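You operate a simulated robot arm through the tools that you are given. There is no shell and no other tool.

Carry out the task below with a simulated robot arm. There is one attempt and no reset: what you move stays moved.

Task
Gauge both rivets in the white plate and squeeze again the one that reads NO.
Fine: orange gauge, put back; red squeezer, parked again; leave the red dial and valve, the good rivet and the pins alone. Set down upright: orange gauge.
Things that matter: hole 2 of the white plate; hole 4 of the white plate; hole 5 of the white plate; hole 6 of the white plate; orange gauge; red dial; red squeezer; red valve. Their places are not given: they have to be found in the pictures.

It is judged by the outcome, as a careful person would: the job done as asked, and still so three seconds after it is handed in. It fails if anything else is knocked over, pushed out of place, dropped, spilled or broken.

Robot
A 6-joint arm with a two-finger gripper, fixed in place. Base frame: the origin is at the foot of the arm, x ahead of it, y to its left, z up. Lengths are in m, angles in rad, forces in N, time in s.
Its first joint turns from -2.897 to 2.897 rad. Payload 2.45 kg.
The TCP is the grasp point between the finger pads, 0.02 m short of the fingertips. In the tool frame z runs along the fingers and y along their closing line. The gripper opens to 0.14 m. The gripper's body begins 0.168 m behind the TCP.
Orientation is that of the tool frame in the base frame, as a unit quaternion [w, x, y, z]. With the fingers straight down and closing along the base's y, the tool's x points along the base's -x, its y along +y and its z along -z.

Tools
- The arm moves only by the tool apply_moves. Its argument "increments" is a list of rows, each a list of 7 numbers: the turn, a rotation vector about the tool's x, y, z in units of 5 degrees (1.0 is 5 degrees), then the shift along the tool's x, y, z in units of 40 mm (1.0 is 40 mm), then the closure, from 0 (fully open) to 1 (shut). In form: [[rx, ry, rz, x, y, z, grip], ...]. A call has 1 to 20 rows; each row shifts and turns the commanded pose from where the row before left it, along the tool's axes as they then stand. A call with a number of a shift or a turn outside -1 to 1 is refused whole. Each row takes 0.2 s and may step no farther than 0.05 m and 0.15 rad from the row before; otherwise, or with a gripper value out of range, the whole call is refused. A pose out of reach is approached as far as the arm can. The call stops where the force on the tool passes 90 N (or 10 N more than at its start, if that is more) or the arm is blocked; 0.2 s more then pass. The fingers move at their own pace (about 0.045 m/s each) and stop on an object; they squeeze with about 24 N. The grip force told is the motor's: it shows also when the fingers shut on nothing. Time passes only in rows, and 0.2 s behind the last, so rows that do not move let the fingers close. The reply holds the time, the measured pose of the TCP, the force on the tool along the base axes, the opening and the grip force, in the units named above and with some noise, with the torque about the TCP (base axes, N m) and any sound that the robot's microphone picked up.
- Cameras (640 x 400 px; columns grow to the right, rows downward): "scene" is fixed at [0.2205, 0.4998, 1.8025]; the picture's right is [-0.62, -0.79, 0.00], its down [-0.56, 0.44, -0.70] and it looks along [0.55, -0.43, -0.72] (base axes); focal length 339 px, centre (320, 200). "wrist" rides on the gripper at [0.078, 0.011, -0.209] in the tool frame; the picture's right is [-0.14, 0.99, 0.00], its down [-0.92, -0.13, -0.37] and it looks along [-0.37, -0.05, 0.93] (tool axes); focal length 280 px, centre (320, 200).
- capture(camera): a new picture of that camera. No time passes.
- pixel_to_xyz(camera, pixels): for up to 12 pixels [column, row] of the newest picture of that camera ("zoom" is the newest enlarged one), the place [x, y, z] in the base frame of the surface seen there, good to about 0.002 m. No time passes.
- close_up(camera, box): a new picture of the part [left, top, right, bottom] of that camera's present view, enlarged. No time passes.
- finish_job(): hands the job in; it is judged then, once.

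Leave the gripper open and the arm clear of the work at the hand-in unless told otherwise.

The tools are called as a command line: name --pt "numbers of a row" for each row, then --argument value for the rest, lists and objects as JSON in quotes. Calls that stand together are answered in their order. apply_moves: Moves the arm, as the interface text tells. Its arguments: {"type":"object","properties":{"increments":{"type":"array","items":{"type":"array","items":{"type":"number"}}}},"required":["increments"]} The other tools are called the same way: capture (camera) takes a picture; pixel_to_xyz (camera, pixels) gives the place of the surface under pixels of a picture; close_up (camera, box) takes an enlarged picture of a part of a camera's view; finish_job () hands the job in.

At the start:

```text
t: 0.0
position: [0.5549, 0.11, 1.424]
ee_rot: [0.0, 0.0, 1.0, 0.001]
wrist_force: [0.1, 0.1, 0.3]
ft_torque: [0.0, 0.0, 0.02]
finger_gap: 0.14
grasp_force: 0.0
```

scene: 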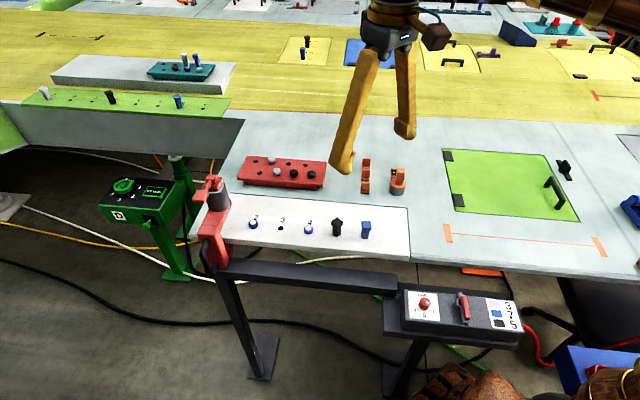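
wrist: 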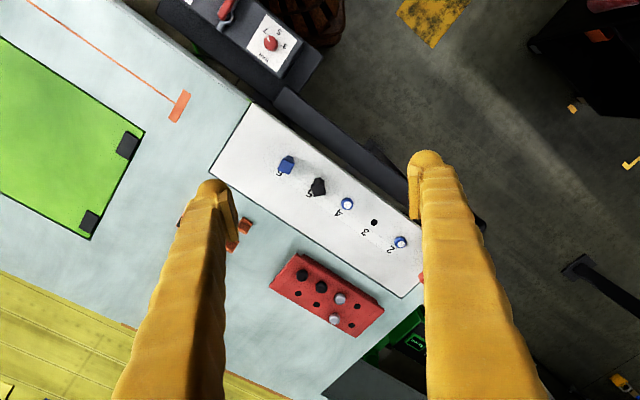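

I see the white plate with rivets and pins, the red squeezer near (213,220), orange gauge pieces near (366,175) and (397,180), and a red dial and valve at the pedestal. I'll enlarge these areas to see detail.

close_up --camera "scene" --box '[190, 140, 430, 290]'

close_up --camera "scene" --box '[380, 270, 540, 370]'

close_up --camera "scene" --box '[180, 150, 300, 275]'

close_up --camera "scene" --box '[340, 140, 420, 200]'

```text
2.67 times, centred on (310, 215) of scene
```

zoom: 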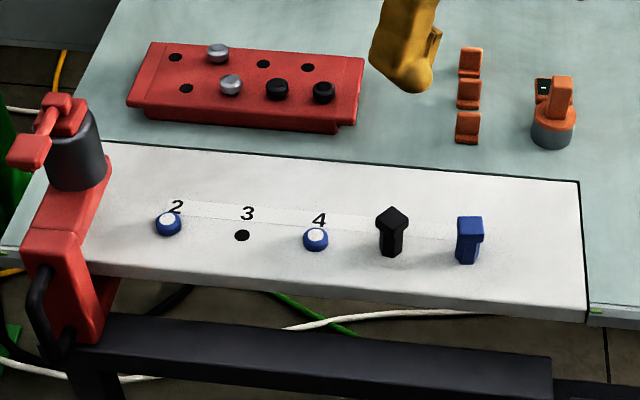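

```text
4.00 times, centred on (460, 320) of scene
```

zoom: 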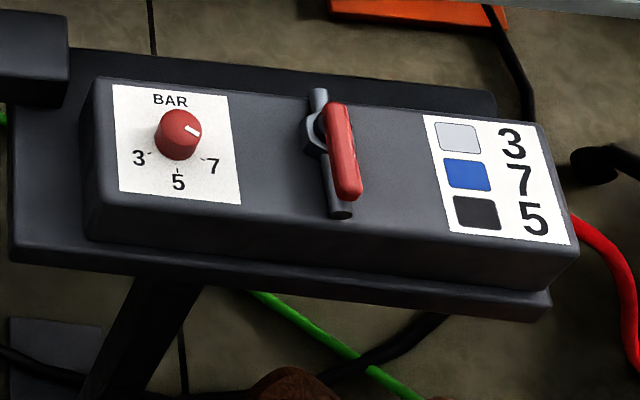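

```text
3.20 times, centred on (240, 212) of scene
```

zoom: 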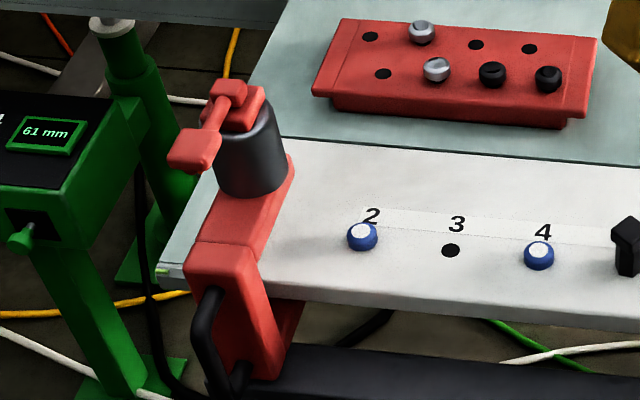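

```text
6.67 times, centred on (380, 170) of scene
```

zoom: 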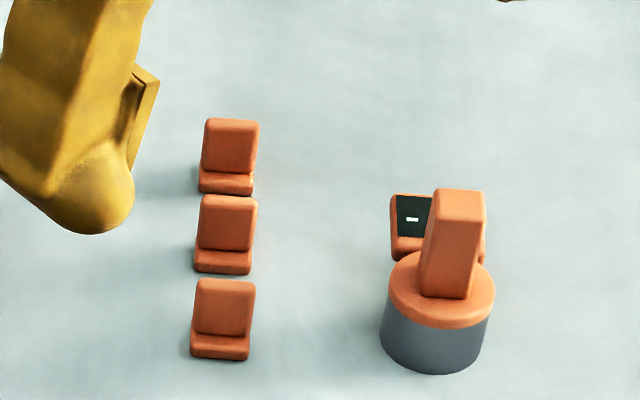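

I see blue rivets in holes 2 and 4, pins in 5 and 6, and the dial pointing near 7. I'll measure key places, first the white plate items from the scene picture.

capture --camera "scene"

pixel_to_xyz --camera "scene" --pixels '[[253, 223], [281, 228], [308, 229], [337, 222], [366, 224], [397, 190], [400, 172], [366, 163], [366, 175], [365, 187], [300, 215], [391, 172]]'

pixel_to_xyz --camera "scene" --pixels '[[217, 183], [218, 195], [205, 197], [216, 240], [206, 258], [211, 180], [300, 275], [390, 285], [232, 268], [410, 205], [408, 258], [221, 205]]'

close_up --camera "wrist" --box '[200, 90, 440, 240]'

```text
taken
```

scene: 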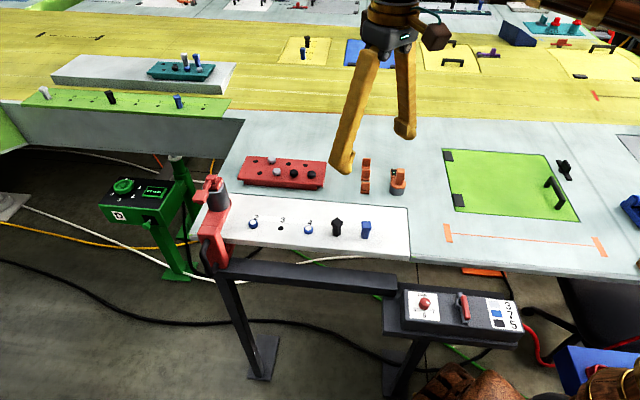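

```text
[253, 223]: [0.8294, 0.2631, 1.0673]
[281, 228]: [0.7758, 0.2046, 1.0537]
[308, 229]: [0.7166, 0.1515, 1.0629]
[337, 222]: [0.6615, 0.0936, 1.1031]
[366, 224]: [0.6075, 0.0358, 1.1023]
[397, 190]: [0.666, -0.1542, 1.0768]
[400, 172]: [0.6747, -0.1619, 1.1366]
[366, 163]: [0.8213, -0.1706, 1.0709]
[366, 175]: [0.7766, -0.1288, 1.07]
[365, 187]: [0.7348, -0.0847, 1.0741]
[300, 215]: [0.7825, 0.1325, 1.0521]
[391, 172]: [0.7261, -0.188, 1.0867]
```

```text
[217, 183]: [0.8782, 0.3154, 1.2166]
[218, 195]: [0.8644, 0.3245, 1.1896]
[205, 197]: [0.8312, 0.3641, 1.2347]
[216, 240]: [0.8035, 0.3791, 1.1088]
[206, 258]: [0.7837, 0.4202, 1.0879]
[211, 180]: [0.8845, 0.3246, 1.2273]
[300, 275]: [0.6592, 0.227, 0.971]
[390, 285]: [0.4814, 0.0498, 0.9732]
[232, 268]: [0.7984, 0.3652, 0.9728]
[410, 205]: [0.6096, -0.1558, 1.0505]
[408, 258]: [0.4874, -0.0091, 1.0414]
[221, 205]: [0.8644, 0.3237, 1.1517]
```

```text
2.67 times, centred on (320, 165) of wrist
```

zoom: 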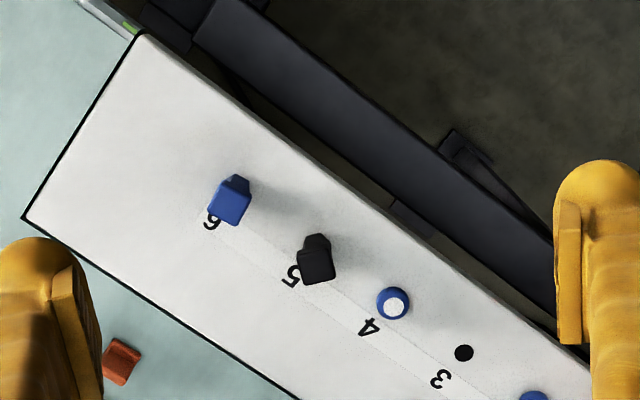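

The holes run at 45° (hole 2 at about (0.829,0.263), hole 4 at (0.717,0.152)), plate top z≈1.053. I need a better look at the squeezer and gauge, so I enlarge the scene view more.

close_up --camera "scene" --box '[180, 165, 260, 215]'

close_up --camera "scene" --box '[180, 215, 276, 275]'

close_up --camera "wrist" --box '[340, 200, 500, 300]'

```text
8.00 times, centred on (220, 190) of scene
```

zoom: 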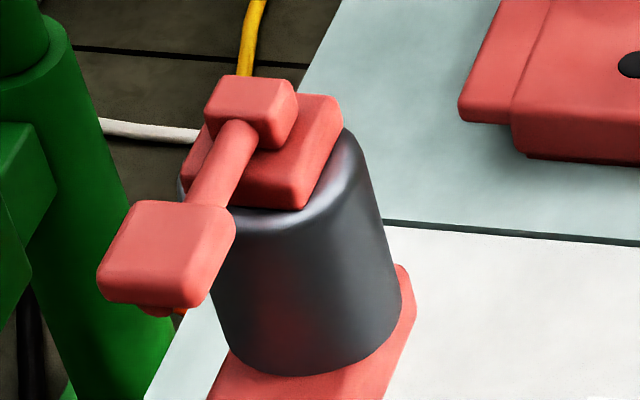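

```text
6.67 times, centred on (228, 245) of scene
```

zoom: 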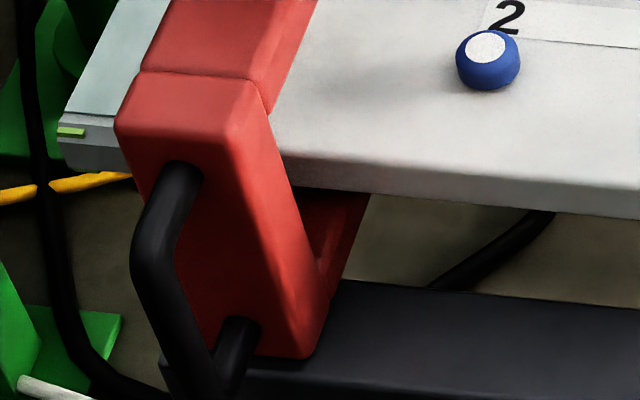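

```text
4.00 times, centred on (420, 250) of wrist
```

zoom: 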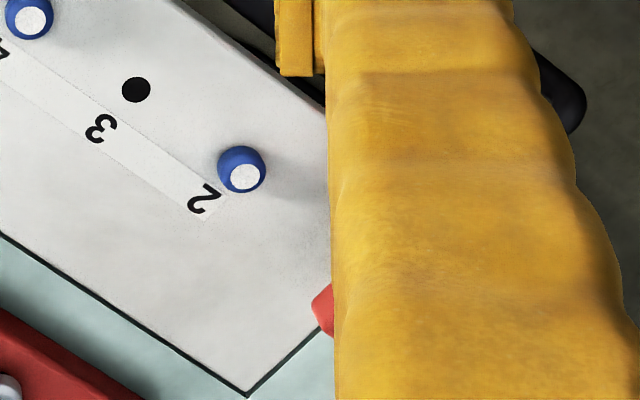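

The squeezer is a C-frame parked at the hole-1 position (u along holes), with a paddle lever at (0.83,0.364,1.235) and a black handle at (0.784,0.42,1.088). Next I move the arm, still high, to the right to look at the orange gauge from the wrist camera.

apply_moves --pt "0 0 0 0 -0.9 0.2 0" --pt "0 0 0 0 -0.9 0.2 0" --pt "0 0 0 0 -0.9 0.2 0" --pt "0 0 0 0 -0.9 0.2 0" --pt "0 0 0 0 -0.9 0.2 0" --pt "0 0 0 0 -0.9 0.2 0" --pt "0 0 0 0 -0.8 0.2 0"

capture --camera "wrist"

capture --camera "scene"

```text
t: 1.6
position: [0.5562, -0.1366, 1.3681]
ee_rot: [0.0, 0.0, 1.0, -0.001]
wrist_force: [0.2, 0.6, 0.2]
ft_torque: [-0.01, 0.0, 0.01]
finger_gap: 0.14
grasp_force: 0.1
```

```text
taken
```

wrist: 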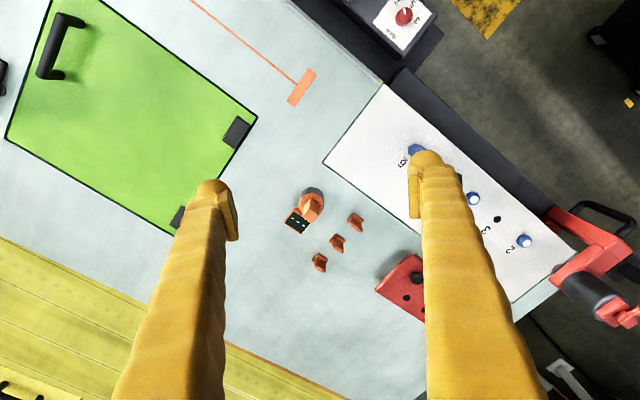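

```text
taken
```

scene: 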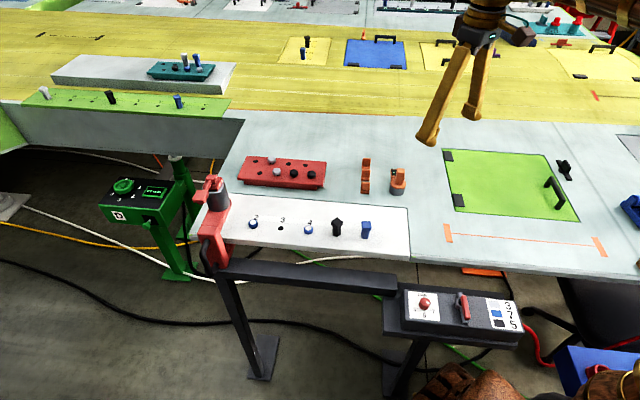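

The gauge is visible at (308,208) in the wrist view, its display facing away, and the squeezer at right. I enlarge both.

close_up --camera "wrist" --box '[260, 170, 388, 290]'

close_up --camera "wrist" --box '[500, 180, 640, 340]'

pixel_to_xyz --camera "wrist" --pixels '[[308, 204], [313, 190], [299, 221], [357, 222], [339, 242], [320, 263], [303, 212], [318, 212], [290, 216], [473, 198], [525, 241], [497, 219]]'

pixel_to_xyz --camera "wrist" --pixels '[[588, 288], [610, 238], [605, 210], [630, 318], [608, 308], [590, 232], [560, 215], [630, 225], [580, 208], [620, 260]]'

```text
3.33 times, centred on (324, 230) of wrist
```

zoom: 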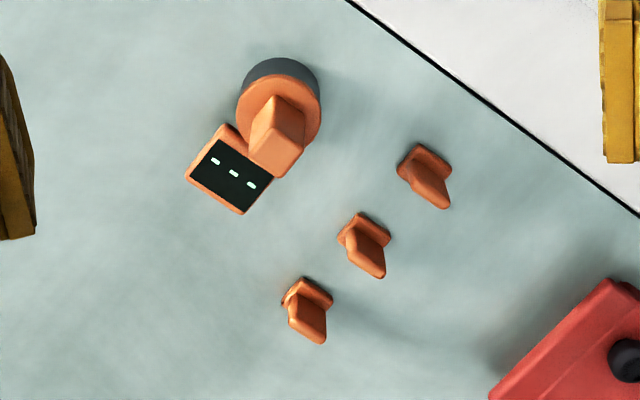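

```text
2.50 times, centred on (570, 260) of wrist
```

zoom: 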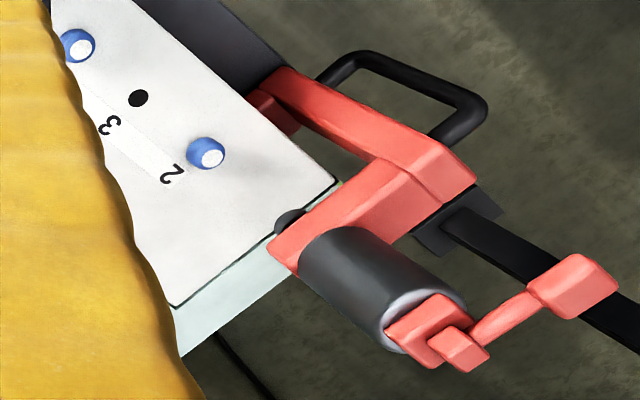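

```text
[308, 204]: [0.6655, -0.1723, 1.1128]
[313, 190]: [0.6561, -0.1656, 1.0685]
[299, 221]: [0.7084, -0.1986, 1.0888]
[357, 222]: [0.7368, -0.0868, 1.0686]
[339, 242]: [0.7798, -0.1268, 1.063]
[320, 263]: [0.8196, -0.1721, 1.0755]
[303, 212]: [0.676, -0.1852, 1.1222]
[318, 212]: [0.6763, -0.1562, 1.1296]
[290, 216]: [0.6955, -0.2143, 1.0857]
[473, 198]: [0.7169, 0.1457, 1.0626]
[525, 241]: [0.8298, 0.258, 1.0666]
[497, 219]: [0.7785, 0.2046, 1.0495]
```

```text
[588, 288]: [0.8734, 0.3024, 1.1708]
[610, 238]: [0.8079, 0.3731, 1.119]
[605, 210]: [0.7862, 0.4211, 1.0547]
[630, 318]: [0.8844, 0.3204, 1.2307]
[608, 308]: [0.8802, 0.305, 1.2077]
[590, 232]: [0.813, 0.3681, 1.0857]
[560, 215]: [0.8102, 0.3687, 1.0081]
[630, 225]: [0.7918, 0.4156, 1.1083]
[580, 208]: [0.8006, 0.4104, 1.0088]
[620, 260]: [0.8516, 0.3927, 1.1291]
```

The gauge's display shows "---". I'll zoom in tightly on the gauge to measure its grip block orientation.

close_up --camera "wrist" --box '[280, 180, 344, 240]'

```text
6.67 times, centred on (312, 210) of wrist
```

zoom: 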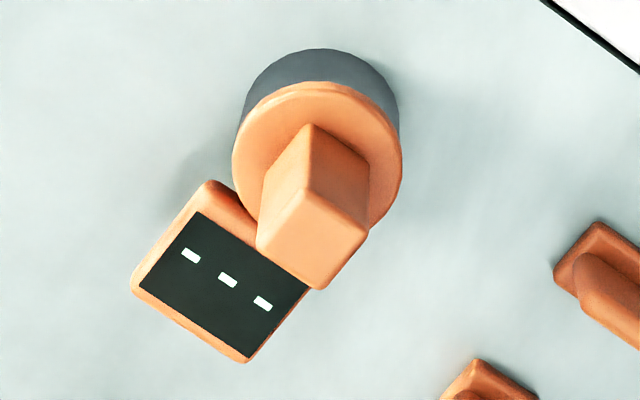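

pixel_to_xyz --camera "zoom" --pixels '[[262, 240], [305, 190], [362, 235], [316, 282], [312, 235], [240, 150], [310, 88], [395, 150], [200, 190], [250, 355], [140, 285], [300, 290]]'

pixel_to_xyz --camera "zoom" --pixels '[[250, 110], [320, 60], [395, 110], [310, 125], [270, 180], [365, 170], [345, 160], [285, 160], [190, 255], [265, 303], [100, 100], [500, 100]]'

```text
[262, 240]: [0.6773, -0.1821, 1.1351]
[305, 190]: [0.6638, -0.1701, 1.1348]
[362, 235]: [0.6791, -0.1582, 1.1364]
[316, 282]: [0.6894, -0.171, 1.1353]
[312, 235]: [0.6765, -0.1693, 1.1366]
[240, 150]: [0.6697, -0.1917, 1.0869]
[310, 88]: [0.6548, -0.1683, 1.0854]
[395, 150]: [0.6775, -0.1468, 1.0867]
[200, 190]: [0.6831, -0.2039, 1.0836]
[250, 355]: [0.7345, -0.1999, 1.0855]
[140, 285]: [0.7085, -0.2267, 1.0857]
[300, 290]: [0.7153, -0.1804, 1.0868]
```

```text
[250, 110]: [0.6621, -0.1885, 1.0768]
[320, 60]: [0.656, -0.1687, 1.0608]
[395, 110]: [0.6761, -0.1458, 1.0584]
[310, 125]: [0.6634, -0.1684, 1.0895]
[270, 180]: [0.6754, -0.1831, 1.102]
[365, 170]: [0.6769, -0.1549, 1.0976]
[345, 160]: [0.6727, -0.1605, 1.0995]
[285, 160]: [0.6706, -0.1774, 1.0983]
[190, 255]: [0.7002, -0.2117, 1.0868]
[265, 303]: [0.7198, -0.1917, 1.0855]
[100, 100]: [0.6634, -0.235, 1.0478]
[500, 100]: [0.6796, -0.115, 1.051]
```

The grip block is a 22 mm square post turned 45°, centre (0.677,-0.170), top z 1.136; collar top 1.087. I'll turn the tool by -45° about its axis so the fingers close across the plate direction, then go above the gauge at z≈1.25.

apply_moves --pt "0 0 -1 0 0 0 0" --pt "0 0 -1 0 0 0 0" --pt "0 0 -1 0 0 0 0" --pt "0 0 -1 0 0 0 0" --pt "0 0 -1 0 0 0 0" --pt "0 0 -1 0 0 0 0" --pt "0 0 -1 0 0 0 0" --pt "0 0 -1 0 0 0 0" --pt "0 0 -1 0 0 0 0" --pt "0 0 0 -0.311 -0.5445 0.59 0" --pt "0 0 0 -0.311 -0.5445 0.59 0" --pt "0 0 0 -0.311 -0.5445 0.59 0" --pt "0 0 0 -0.311 -0.5445 0.59 0" --pt "0 0 0 -0.311 -0.5445 0.59 0" --pt "0 0 0 0 0 0 0"

capture --camera "wrist"

capture --camera "scene"

```text
t: 4.8
position: [0.6775, -0.1698, 1.2482]
ee_rot: [0.001, -0.383, 0.924, 0.0]
wrist_force: [-0.1, 0.8, 0.7]
ft_torque: [0.01, -0.02, -0.01]
finger_gap: 0.1398
grasp_force: 0.2
```

```text
taken
```

wrist: 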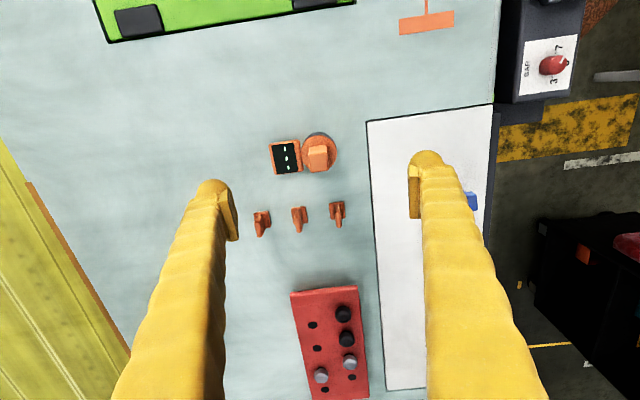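

```text
taken
```

scene: 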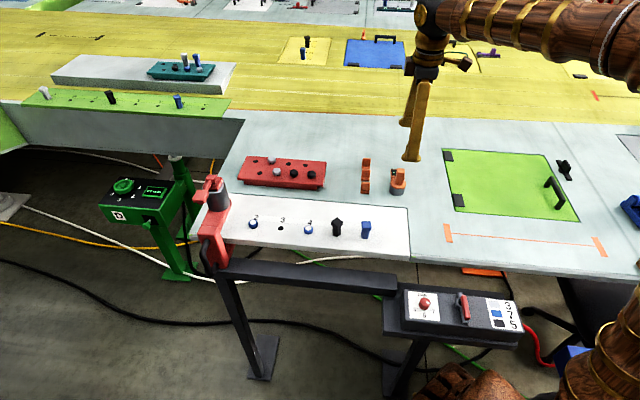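

The gauge grip sits at column 318, midway between the fingers. I refine its position with a close-up.

close_up --camera "wrist" --box '[260, 120, 356, 180]'

```text
6.67 times, centred on (308, 150) of wrist
```

zoom: 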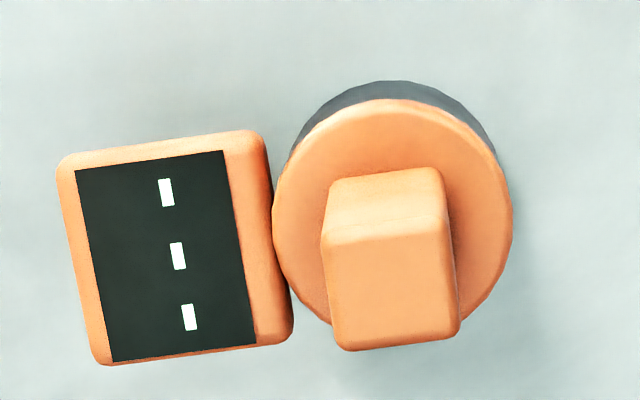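

pixel_to_xyz --camera "zoom" --pixels '[[326, 245], [447, 235], [457, 332], [338, 342], [392, 290], [278, 205], [395, 105], [508, 205], [395, 60], [250, 250], [330, 330], [60, 170]]'

```text
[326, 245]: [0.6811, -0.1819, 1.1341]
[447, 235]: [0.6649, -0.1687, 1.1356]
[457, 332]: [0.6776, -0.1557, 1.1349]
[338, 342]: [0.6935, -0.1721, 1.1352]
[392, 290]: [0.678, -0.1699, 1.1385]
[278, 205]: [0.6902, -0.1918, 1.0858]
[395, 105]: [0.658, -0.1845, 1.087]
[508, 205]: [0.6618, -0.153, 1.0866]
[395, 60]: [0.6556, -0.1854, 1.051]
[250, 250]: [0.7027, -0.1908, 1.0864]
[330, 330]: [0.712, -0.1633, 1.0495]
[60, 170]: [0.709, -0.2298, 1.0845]
```

The grip centre is (0.678,-0.170), matching the TCP. I'll go down to z≈1.116 (fingertips above the collar at 1.087) with the fingers open.

apply_moves --pt "0 0 0 0 0 0.825 0" --pt "0 0 0 0 0 0.825 0" --pt "0 0 0 0 0 0.825 0" --pt "0 0 0 0 0 0.825 0" --pt "0 0 0 0 0 0 0"

capture --camera "wrist"

close_up --camera "scene" --box '[340, 110, 468, 210]'

```text
t: 6.0
position: [0.675, -0.1696, 1.1185]
ee_rot: [0.0, -0.383, 0.924, -0.001]
wrist_force: [-0.3, -0.3, 0.0]
ft_torque: [-0.02, -0.02, 0.0]
finger_gap: 0.1402
grasp_force: 0.0
```

```text
taken
```

wrist: 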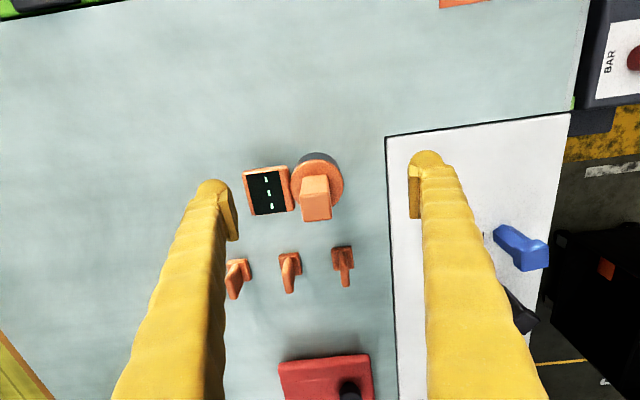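

```text
4.00 times, centred on (404, 160) of scene
```

zoom: 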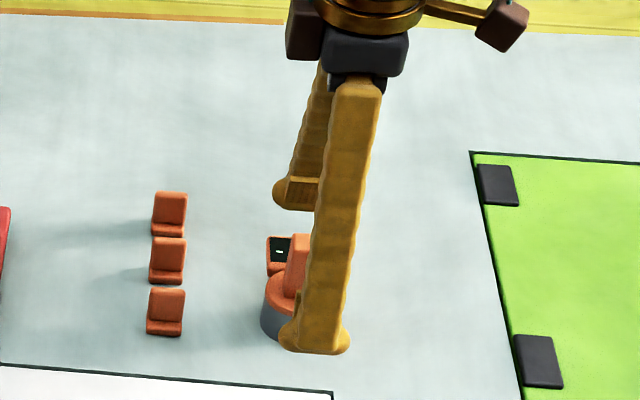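

The fingers straddle the grip. Now I close on it with the arm still.

apply_moves --pt "0 0 0 0 0 0 1" --pt "0 0 0 0 0 0 1" --pt "0 0 0 0 0 0 1" --pt "0 0 0 0 0 0 1" --pt "0 0 0 0 0 0 1" --pt "0 0 0 0 0 0 1" --pt "0 0 0 0 0 0 1" --pt "0 0 0 0 0 0 1" --pt "0 0 0 0 0 0 1"

capture --camera "wrist"

close_up --camera "scene" --box '[340, 110, 468, 210]'

```text
t: 8.0
position: [0.6752, -0.1691, 1.1172]
ee_rot: [0.0, -0.383, 0.924, 0.001]
wrist_force: [0.6, 0.7, -0.6]
ft_torque: [0.04, -0.02, -0.01]
finger_gap: 0.0221
grasp_force: 23.9
```

```text
taken
```

wrist: 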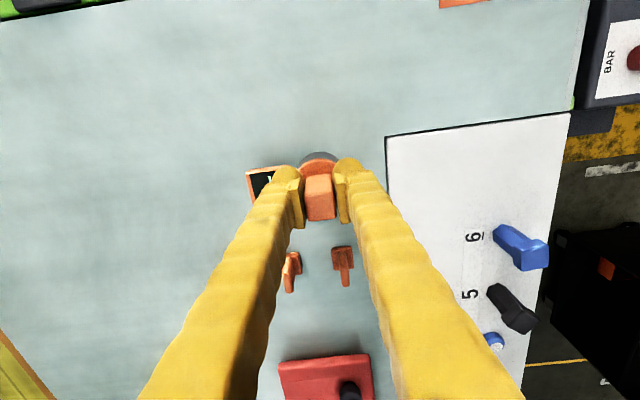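

```text
4.00 times, centred on (404, 160) of scene
```

zoom: 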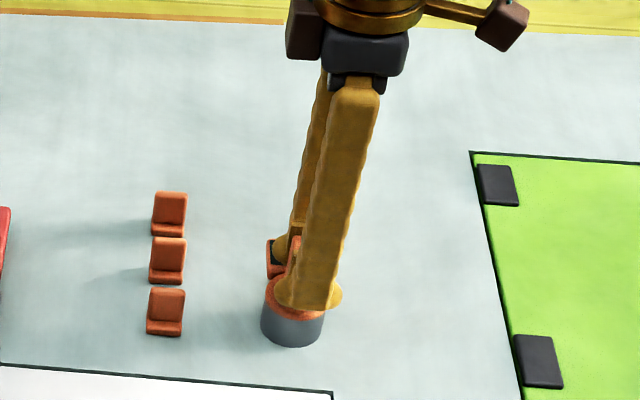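

The gauge is held (gap 0.022, 24 N). I'll lift it 0.12 m and move along the table beside the plate to look at the rivets squarely.

apply_moves --pt "0 0 0 0 0 -0.5 1" --pt "0 0 0 0 0 -0.5 1" --pt "0 0 0 0 0 -1 1" --pt "0 0 0 0 0 -1 1" --pt "0 0 0 -0.944 0.116 0 1" --pt "0 0 0 -0.944 0.116 0 1" --pt "0 0 0 -0.944 0.116 0 1" --pt "0 0 0 -0.944 0.116 0 1" --pt "0 0 0 -0.944 0.116 0 1" --pt "0 0 0 -0.944 0.116 0 1" --pt "0 0 0 -0.944 0.116 0 1" --pt "0 0 0 -0.944 0.116 0 1" --pt "0 0 0 0 0 0 1"

capture --camera "wrist"

capture --camera "scene"

```text
t: 10.8
position: [0.8659, 0.0668, 1.2386]
ee_rot: [0.0, -0.383, 0.924, 0.0]
wrist_force: [0.2, 0.0, -0.2]
ft_torque: [0.0, -0.01, 0.0]
finger_gap: 0.0002
grasp_force: 23.8
```

```text
taken
```

wrist: 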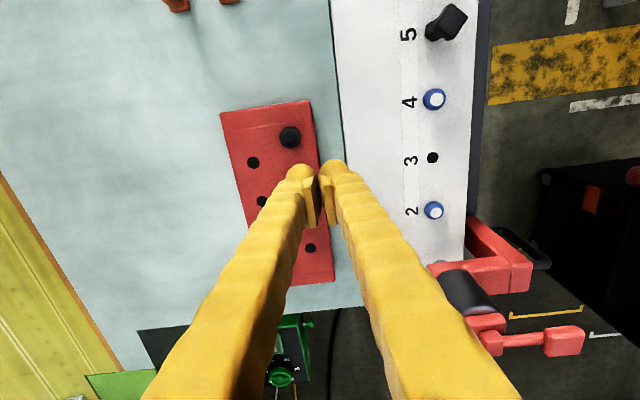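

```text
taken
```

scene: 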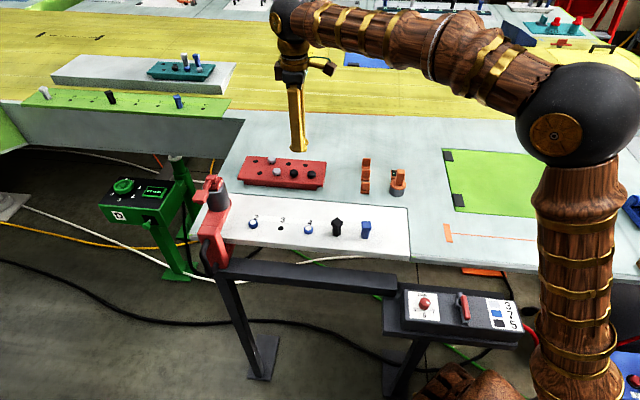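

The fingers shut to 0.0002: the gauge slipped out and seems to stand still at its place (397,180) in the scene. I check it closely, and use this view to measure the rivets.

close_up --camera "scene" --box '[340, 140, 420, 200]'

close_up --camera "wrist" --box '[400, 75, 464, 115]'

```text
6.67 times, centred on (380, 170) of scene
```

zoom: 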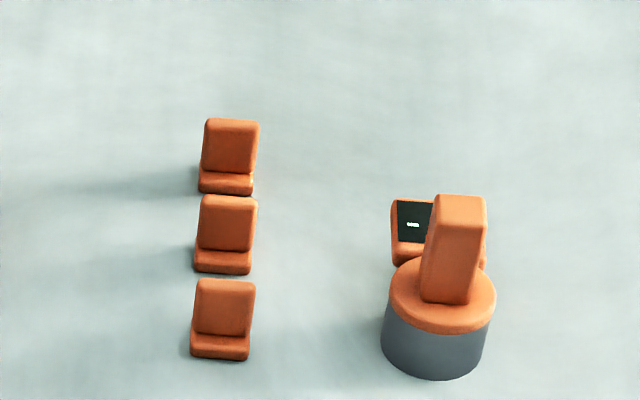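

```text
10.00 times, centred on (432, 95) of wrist
```

zoom: 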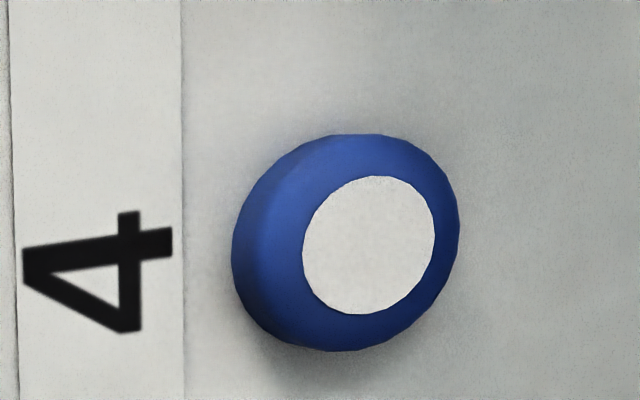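

The gauge still stands upright at its place. Now I measure rivet 4 in this zoom, then rivet 2.

pixel_to_xyz --camera "zoom" --pixels '[[368, 245], [305, 250], [432, 240], [375, 180], [360, 310], [240, 250], [455, 230], [340, 345], [360, 138], [550, 250]]'

close_up --camera "wrist" --box '[400, 190, 464, 230]'

```text
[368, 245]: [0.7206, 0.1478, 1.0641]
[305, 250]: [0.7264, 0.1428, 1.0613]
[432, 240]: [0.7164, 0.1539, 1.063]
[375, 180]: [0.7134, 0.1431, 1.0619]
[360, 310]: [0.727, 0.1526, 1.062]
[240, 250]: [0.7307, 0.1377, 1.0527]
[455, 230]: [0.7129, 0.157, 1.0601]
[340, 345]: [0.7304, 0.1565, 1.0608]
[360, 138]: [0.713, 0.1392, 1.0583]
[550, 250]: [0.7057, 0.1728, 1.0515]
```

```text
10.00 times, centred on (432, 210) of wrist
```

zoom: 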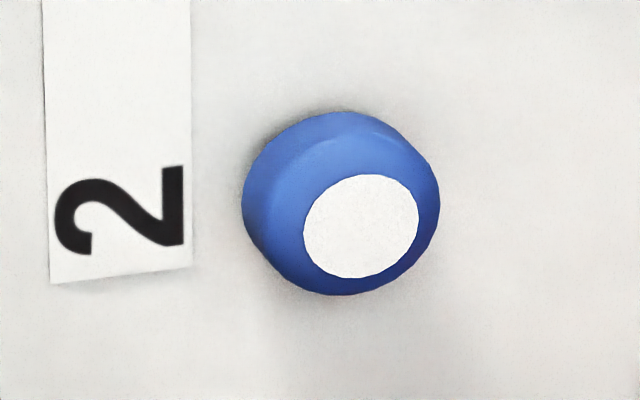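

pixel_to_xyz --camera "zoom" --pixels '[[361, 226], [307, 226], [415, 222], [362, 178], [360, 274], [246, 200], [436, 200], [345, 290], [340, 115], [520, 220]]'

close_up --camera "wrist" --box '[400, 210, 640, 360]'

pixel_to_xyz --camera "wrist" --pixels '[[460, 290], [490, 325], [495, 345], [525, 338], [563, 340], [563, 328], [480, 268], [525, 240], [545, 255], [500, 280], [470, 270], [432, 157]]'

```text
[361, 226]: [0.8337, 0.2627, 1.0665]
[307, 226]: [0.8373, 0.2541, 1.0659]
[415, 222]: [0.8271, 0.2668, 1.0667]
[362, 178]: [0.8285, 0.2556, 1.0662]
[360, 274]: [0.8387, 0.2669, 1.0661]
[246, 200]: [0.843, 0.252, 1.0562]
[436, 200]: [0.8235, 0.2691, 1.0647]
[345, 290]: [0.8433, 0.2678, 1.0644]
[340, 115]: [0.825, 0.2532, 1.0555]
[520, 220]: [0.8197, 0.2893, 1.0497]
```

```text
2.67 times, centred on (520, 285) of wrist
```

zoom: 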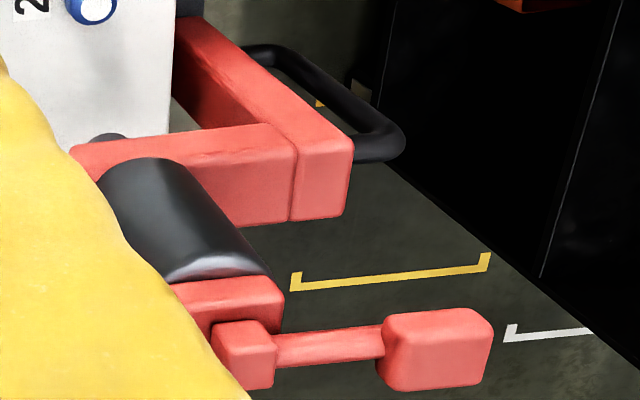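

```text
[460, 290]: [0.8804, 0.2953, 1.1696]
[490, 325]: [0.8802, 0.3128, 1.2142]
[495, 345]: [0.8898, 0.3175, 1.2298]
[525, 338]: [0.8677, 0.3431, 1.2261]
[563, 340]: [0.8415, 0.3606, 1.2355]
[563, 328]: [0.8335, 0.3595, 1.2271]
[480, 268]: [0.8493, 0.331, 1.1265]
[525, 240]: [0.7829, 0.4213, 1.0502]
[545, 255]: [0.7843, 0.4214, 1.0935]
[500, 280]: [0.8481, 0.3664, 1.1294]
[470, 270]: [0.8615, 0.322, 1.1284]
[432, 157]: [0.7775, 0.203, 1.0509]
```

Rivet 4 centre ≈ (0.721,0.148), top 1.0625; rivet 2 centre ≈ (0.833,0.261), top 1.066. I go back above the gauge, opening the fingers on the way, to grasp it again lower and lift it more slowly.

apply_moves --pt "0 0 0 0.944 -0.116 0 0.3" --pt "0 0 0 0.944 -0.116 0 0.3" --pt "0 0 0 0.944 -0.116 0 0.3" --pt "0 0 0 0.944 -0.116 0 0.3" --pt "0 0 0 0.944 -0.116 0 0.3" --pt "0 0 0 0.944 -0.116 0 0.3" --pt "0 0 0 0.944 -0.116 0 0.3" --pt "0 0 0 0.944 -0.116 0 0.3" --pt "0 0 0 0 0 0 0.3"

close_up --camera "wrist" --box '[260, 120, 356, 180]'

```text
t: 12.8
position: [0.6761, -0.1707, 1.2367]
ee_rot: [0.0, -0.382, 0.924, 0.0]
wrist_force: [0.2, 0.4, -0.1]
ft_torque: [-0.02, 0.01, -0.01]
finger_gap: 0.0982
grasp_force: 0.0
```

```text
6.67 times, centred on (308, 150) of wrist
```

zoom: 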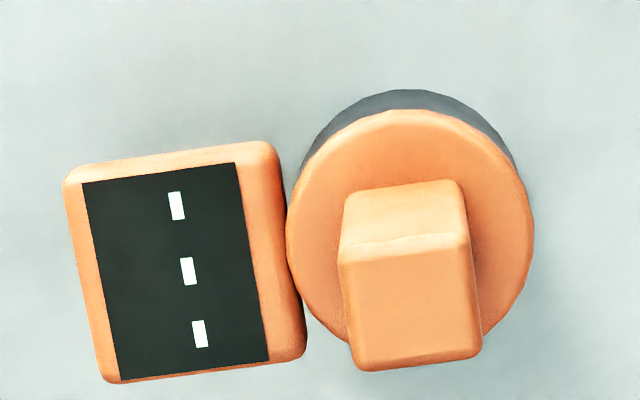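

pixel_to_xyz --camera "zoom" --pixels '[[345, 260], [465, 247], [476, 348], [358, 362], [410, 305], [290, 240], [405, 115], [530, 235], [300, 100], [420, 130], [345, 215], [475, 290]]'

close_up --camera "scene" --box '[380, 155, 420, 205]'

```text
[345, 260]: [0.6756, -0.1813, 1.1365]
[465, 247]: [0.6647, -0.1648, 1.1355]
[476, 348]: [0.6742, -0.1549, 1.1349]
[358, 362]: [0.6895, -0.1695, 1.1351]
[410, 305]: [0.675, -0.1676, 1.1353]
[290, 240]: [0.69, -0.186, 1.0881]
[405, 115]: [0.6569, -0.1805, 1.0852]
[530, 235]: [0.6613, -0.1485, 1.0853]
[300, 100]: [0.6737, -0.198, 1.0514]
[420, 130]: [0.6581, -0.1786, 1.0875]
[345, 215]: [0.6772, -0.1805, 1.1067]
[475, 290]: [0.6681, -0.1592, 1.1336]
```

```text
8.00 times, centred on (400, 180) of scene
```

zoom: 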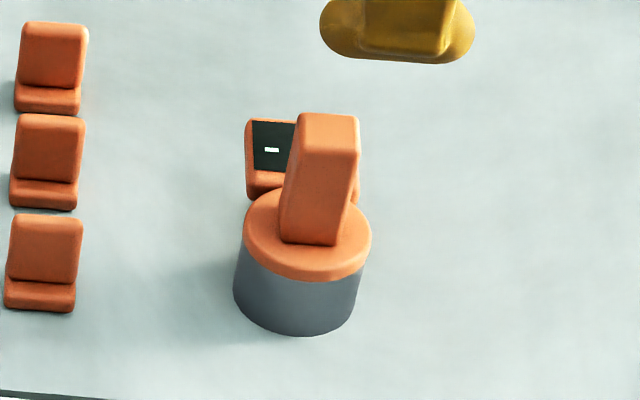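

The grip is now centred at (0.676,-0.168), still upright. I descend a bit deeper (TCP z≈1.110, fingertips just over the collar), then close.

apply_moves --pt "0 0 0 -0.05 0 0.8 0.3" --pt "0 0 0 0 0 0.8 0.3" --pt "0 0 0 0 0 0.8 0.3" --pt "0 0 0 0 0 0.5 0.3" --pt "0 0 0 0 0 0.25 0.3" --pt "0 0 0 0 0 0 0.3" --pt "0 0 0 0 0 0 1" --pt "0 0 0 0 0 0 1" --pt "0 0 0 0 0 0 1" --pt "0 0 0 0 0 0 1" --pt "0 0 0 0 0 0 1" --pt "0 0 0 0 0 0 1" --pt "0 0 0 0 0 0 1" --pt "0 0 0 0 0 0 1"

close_up --camera "scene" --box '[360, 120, 440, 205]'

close_up --camera "wrist" --box '[230, 130, 390, 250]'

```text
t: 15.8
position: [0.6787, -0.1686, 1.112]
ee_rot: [0.0, -0.382, 0.924, 0.0]
wrist_force: [-0.6, 0.7, -0.9]
ft_torque: [0.0, 0.02, -0.02]
finger_gap: 0.0221
grasp_force: 24.0
```

```text
4.71 times, centred on (400, 162) of scene
```

zoom: 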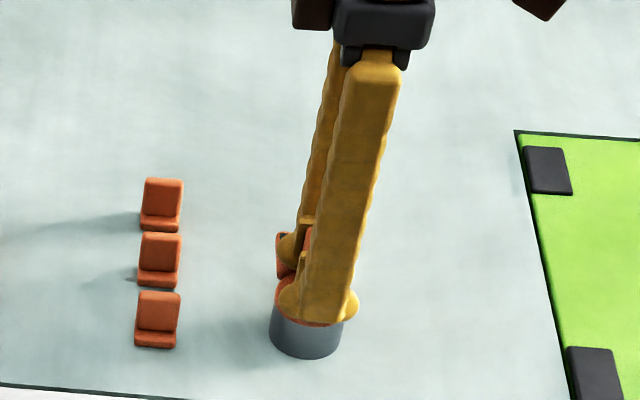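

```text
3.33 times, centred on (310, 190) of wrist
```

zoom: 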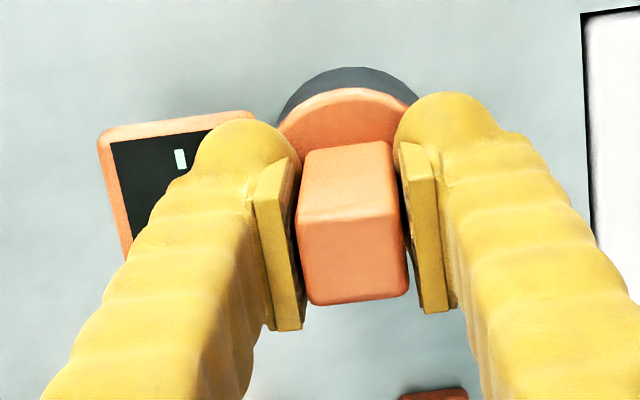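

Gripped again (0.0221, 24 N). I lift only 2 cm, slowly, and check that it comes along.

apply_moves --pt "0 0 0 0 0 -0.1 1" --pt "0 0 0 0 0 -0.1 1" --pt "0 0 0 0 0 -0.1 1" --pt "0 0 0 0 0 -0.1 1" --pt "0 0 0 0 0 -0.1 1"

close_up --camera "scene" --box '[360, 120, 440, 205]'

close_up --camera "wrist" --box '[230, 130, 390, 250]'

```text
t: 17.0
position: [0.677, -0.1704, 1.1319]
ee_rot: [0.0, -0.382, 0.924, -0.001]
wrist_force: [0.8, 0.4, -5.2]
ft_torque: [0.03, 0.02, -0.04]
finger_gap: 0.0222
grasp_force: 24.1
```

```text
4.71 times, centred on (400, 162) of scene
```

zoom: 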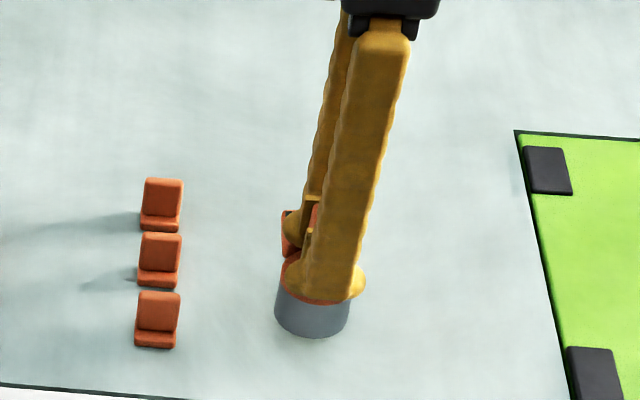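

```text
3.33 times, centred on (310, 190) of wrist
```

zoom: 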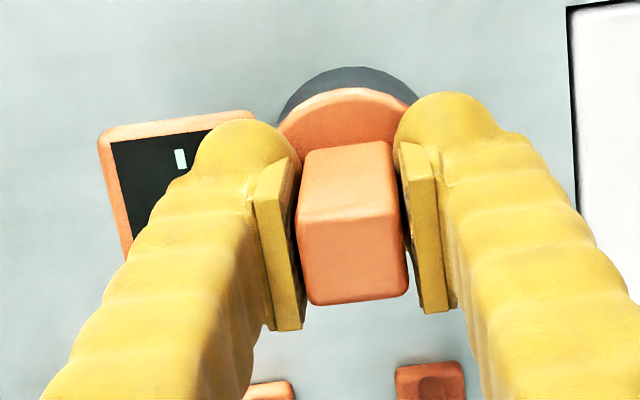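

It is lifted and held (about 5 N weight), so slow moves are needed. I measure how the gauge sits in the hand.

pixel_to_xyz --camera "zoom" --pixels '[[304, 220], [398, 210], [406, 288], [315, 300], [355, 255], [285, 130], [350, 95], [410, 110], [300, 100], [345, 72]]'

```text
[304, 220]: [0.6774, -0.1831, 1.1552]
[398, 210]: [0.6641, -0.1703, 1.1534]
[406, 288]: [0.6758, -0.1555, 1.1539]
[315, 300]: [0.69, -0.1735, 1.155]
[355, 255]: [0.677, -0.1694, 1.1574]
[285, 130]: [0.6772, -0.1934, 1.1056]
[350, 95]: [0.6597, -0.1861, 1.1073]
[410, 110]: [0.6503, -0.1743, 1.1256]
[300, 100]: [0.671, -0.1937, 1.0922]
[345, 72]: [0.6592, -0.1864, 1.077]
```

The gauge sits centred on the TCP within about 1 mm. I raise it slowly to clear the pins, then carry it gently toward rivet 4.

apply_moves --pt "0 0 0 0 0 -0.1 1" --pt "0 0 0 0 0 -0.2 1" --pt "0 0 0 0 0 -0.3 1" --pt "0 0 0 0 0 -0.3 1" --pt "0 0 0 0 0 -0.3 1" --pt "0 0 0 0 0 -0.3 1" --pt "0 0 0 0 0 -0.2 1" --pt "0 0 0 0 0 -0.2 1" --pt "0 0 0 0 0 -0.1 1"

apply_moves --pt "0 0 0 -0.1275 0.097 0 1" --pt "0 0 0 -0.255 0.194 0 1" --pt "0 0 0 -0.3506 0.2668 0 1" --pt "0 0 0 -0.446 0.3395 0 1" --pt "0 0 0 -0.446 0.3395 0 1" --pt "0 0 0 -0.446 0.3395 0 1" --pt "0 0 0 -0.446 0.3395 0 1" --pt "0 0 0 -0.446 0.3395 0 1" --pt "0 0 0 -0.446 0.3395 0 1" --pt "0 0 0 -0.446 0.3395 0 1" --pt "0 0 0 -0.446 0.3395 0 1" --pt "0 0 0 -0.446 0.3395 0 1" --pt "0 0 0 -0.446 0.3395 0 1" --pt "0 0 0 -0.446 0.3395 0 1" --pt "0 0 0 -0.3506 0.2668 0 1" --pt "0 0 0 -0.255 0.194 0 1" --pt "0 0 0 -0.1275 0.097 0 1"

capture --camera "wrist"

capture --camera "scene"

```text
t: 19.0
position: [0.6781, -0.1697, 1.2126]
ee_rot: [0.0, -0.383, 0.924, 0.0]
wrist_force: [-0.2, -0.5, -5.0]
ft_torque: [0.0, -0.01, 0.0]
finger_gap: 0.0221
grasp_force: 24.0
```

```text
t: 22.6
position: [0.7207, 0.1476, 1.2113]
ee_rot: [0.0, -0.384, 0.923, 0.0]
wrist_force: [-0.1, 0.2, -5.1]
ft_torque: [0.01, 0.03, 0.02]
finger_gap: 0.0221
grasp_force: 23.8
```

```text
taken
```

wrist: 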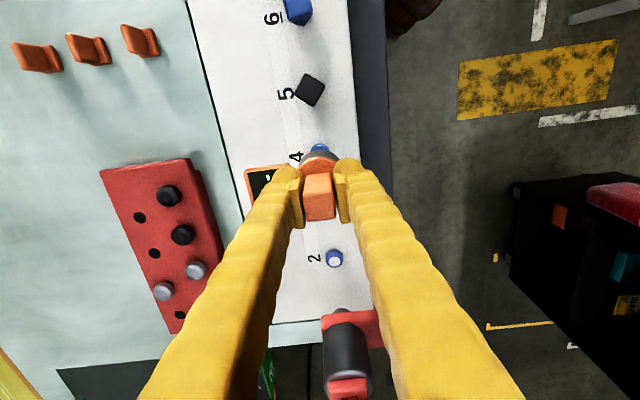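

```text
taken
```

scene: 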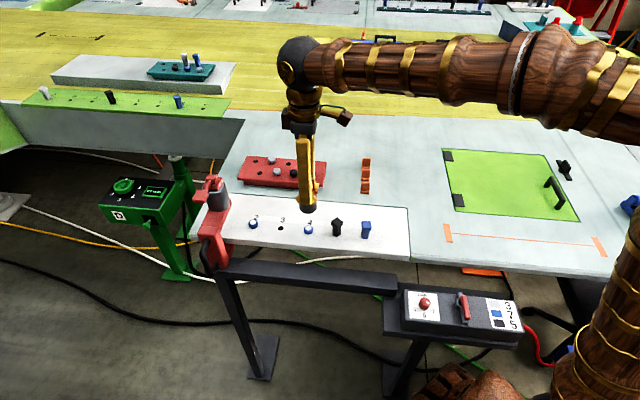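

The gauge hangs over rivet 4 (TCP (0.7207,0.1476)). I lower it slowly to just above the rivet's top and check alignment.

apply_moves --pt "0 0 0 0 0 0.1 1" --pt "0 0 0 0 0 0.2 1" --pt "0 0 0 0 0 0.3 1" --pt "0 0 0 0 0 0.3 1" --pt "0 0 0 0 0 0.3 1" --pt "0 0 0 0 0 0.3 1" --pt "0 0 0 0 0 0.2 1" --pt "0 0 0 0 0 0.1 1" --pt "0 0 0 0 0 0.1 1" --pt "0 0 0 0 0 0 1"

close_up --camera "scene" --box '[268, 170, 348, 250]'

close_up --camera "wrist" --box '[230, 110, 390, 230]'

```text
t: 24.8
position: [0.7188, 0.1478, 1.136]
ee_rot: [0.0, -0.382, 0.924, 0.0]
wrist_force: [0.4, 1.0, -4.7]
ft_torque: [0.05, 0.02, -0.05]
finger_gap: 0.022
grasp_force: 24.0
```

```text
5.00 times, centred on (308, 210) of scene
```

zoom: 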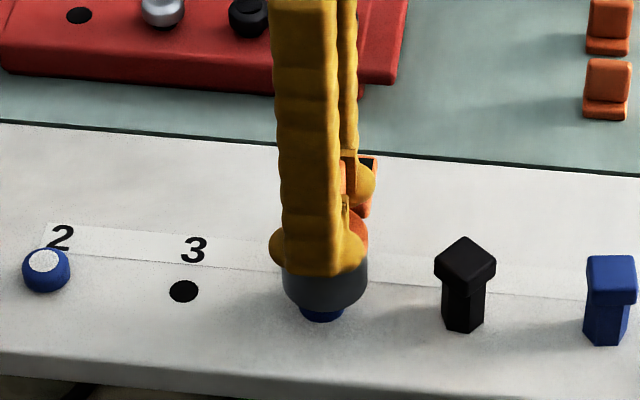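

```text
3.33 times, centred on (310, 170) of wrist
```

zoom: 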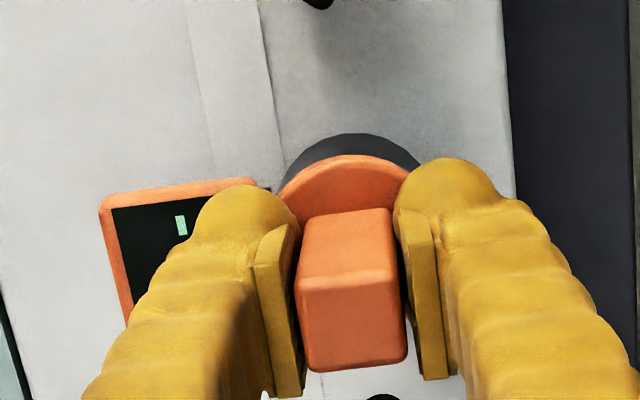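

The gauge is centred over the blue rivet (within ~2 mm; a touch to the right), so I nudge 1 mm back and lower slowly, watching the force.

apply_moves --pt "0 0 0 -0.03 0 0.1 1" --pt "0 0 0 0 0 0.1 1" --pt "0 0 0 0 0 0.1 1" --pt "0 0 0 0 0 0.1 1" --pt "0 0 0 0 0 0.05 1" --pt "0 0 0 0 0 0 1"

close_up --camera "scene" --box '[268, 170, 348, 250]'

close_up --camera "wrist" --box '[230, 110, 390, 230]'

```text
t: 26.2
position: [0.7201, 0.1487, 1.1172]
ee_rot: [0.0, -0.383, 0.924, 0.001]
wrist_force: [-0.2, -0.3, -5.0]
ft_torque: [0.01, 0.02, -0.01]
finger_gap: 0.0221
grasp_force: 24.2
```

```text
5.00 times, centred on (308, 210) of scene
```

zoom: 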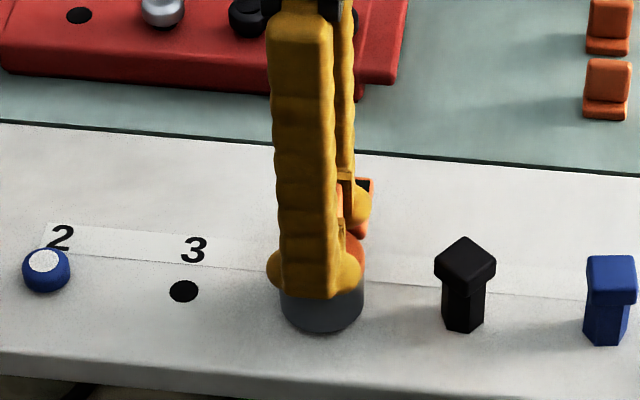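

```text
3.33 times, centred on (310, 170) of wrist
```

zoom: 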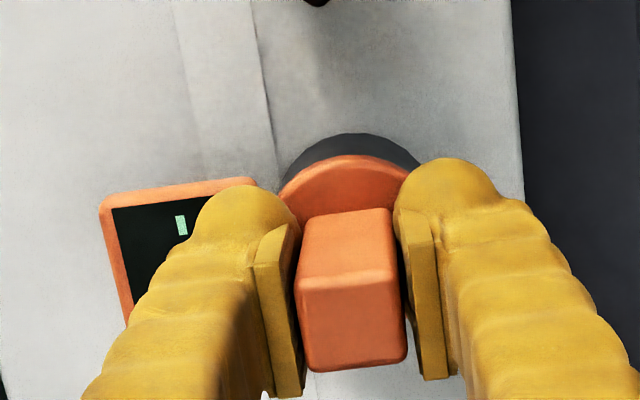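

The gauge has come over the rivet without contact (it is hollow). A few more millimetres down.

apply_moves --pt "0 0 0 0 0 0.04 1" --pt "0 0 0 0 0 0.04 1" --pt "0 0 0 0 0 0 1"

close_up --camera "wrist" --box '[230, 110, 390, 230]'

```text
t: 27.0
position: [0.7201, 0.1495, 1.114]
ee_rot: [0.0, -0.383, 0.924, -0.001]
wrist_force: [0.0, 0.0, -5.5]
ft_torque: [-0.02, 0.03, 0.02]
finger_gap: 0.0218
grasp_force: 24.3
```

```text
3.33 times, centred on (310, 170) of wrist
```

zoom: 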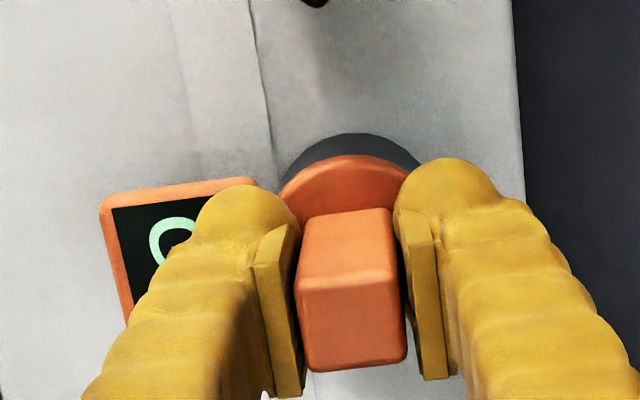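

The display changed: a letter "O" is visible, the rest hidden by the finger. I lower the last millimetres until the plate takes the weight, then will release and look.

apply_moves --pt "0 0 0 0 0 0.03 1" --pt "0 0 0 0 0 0 1"

```text
t: 27.6
position: [0.7208, 0.1491, 1.113]
ee_rot: [0.0, -0.383, 0.924, 0.0]
wrist_force: [-0.2, 0.2, -4.7]
ft_torque: [0.05, 0.03, 0.0]
finger_gap: 0.0219
grasp_force: 23.7
```

apply_moves --pt "0 0 0 0 0 0.03 1" --pt "0 0 0 0 0 0 1" --pt "0 0 0 0 0 0 1"

```text
t: 28.4
position: [0.7199, 0.1487, 1.1112]
ee_rot: [0.0, -0.383, 0.924, 0.0]
wrist_force: [0.5, 0.8, -4.7]
ft_torque: [0.05, 0.01, 0.03]
finger_gap: 0.0221
grasp_force: 24.5
```

Still hanging by about 0.4 mm by my count. A bit more down.

apply_moves --pt "0 0 0 0 0 0.02 1" --pt "0 0 0 0 0 0 1" --pt "0 0 0 0 0 0 1"

```text
t: 29.2
position: [0.722, 0.1486, 1.1117]
ee_rot: [-0.001, -0.385, 0.923, 0.0]
wrist_force: [-4.5, 3.3, 12.0]
ft_torque: [-0.09, 0.02, 0.02]
finger_gap: 0.0219
grasp_force: 23.4
```

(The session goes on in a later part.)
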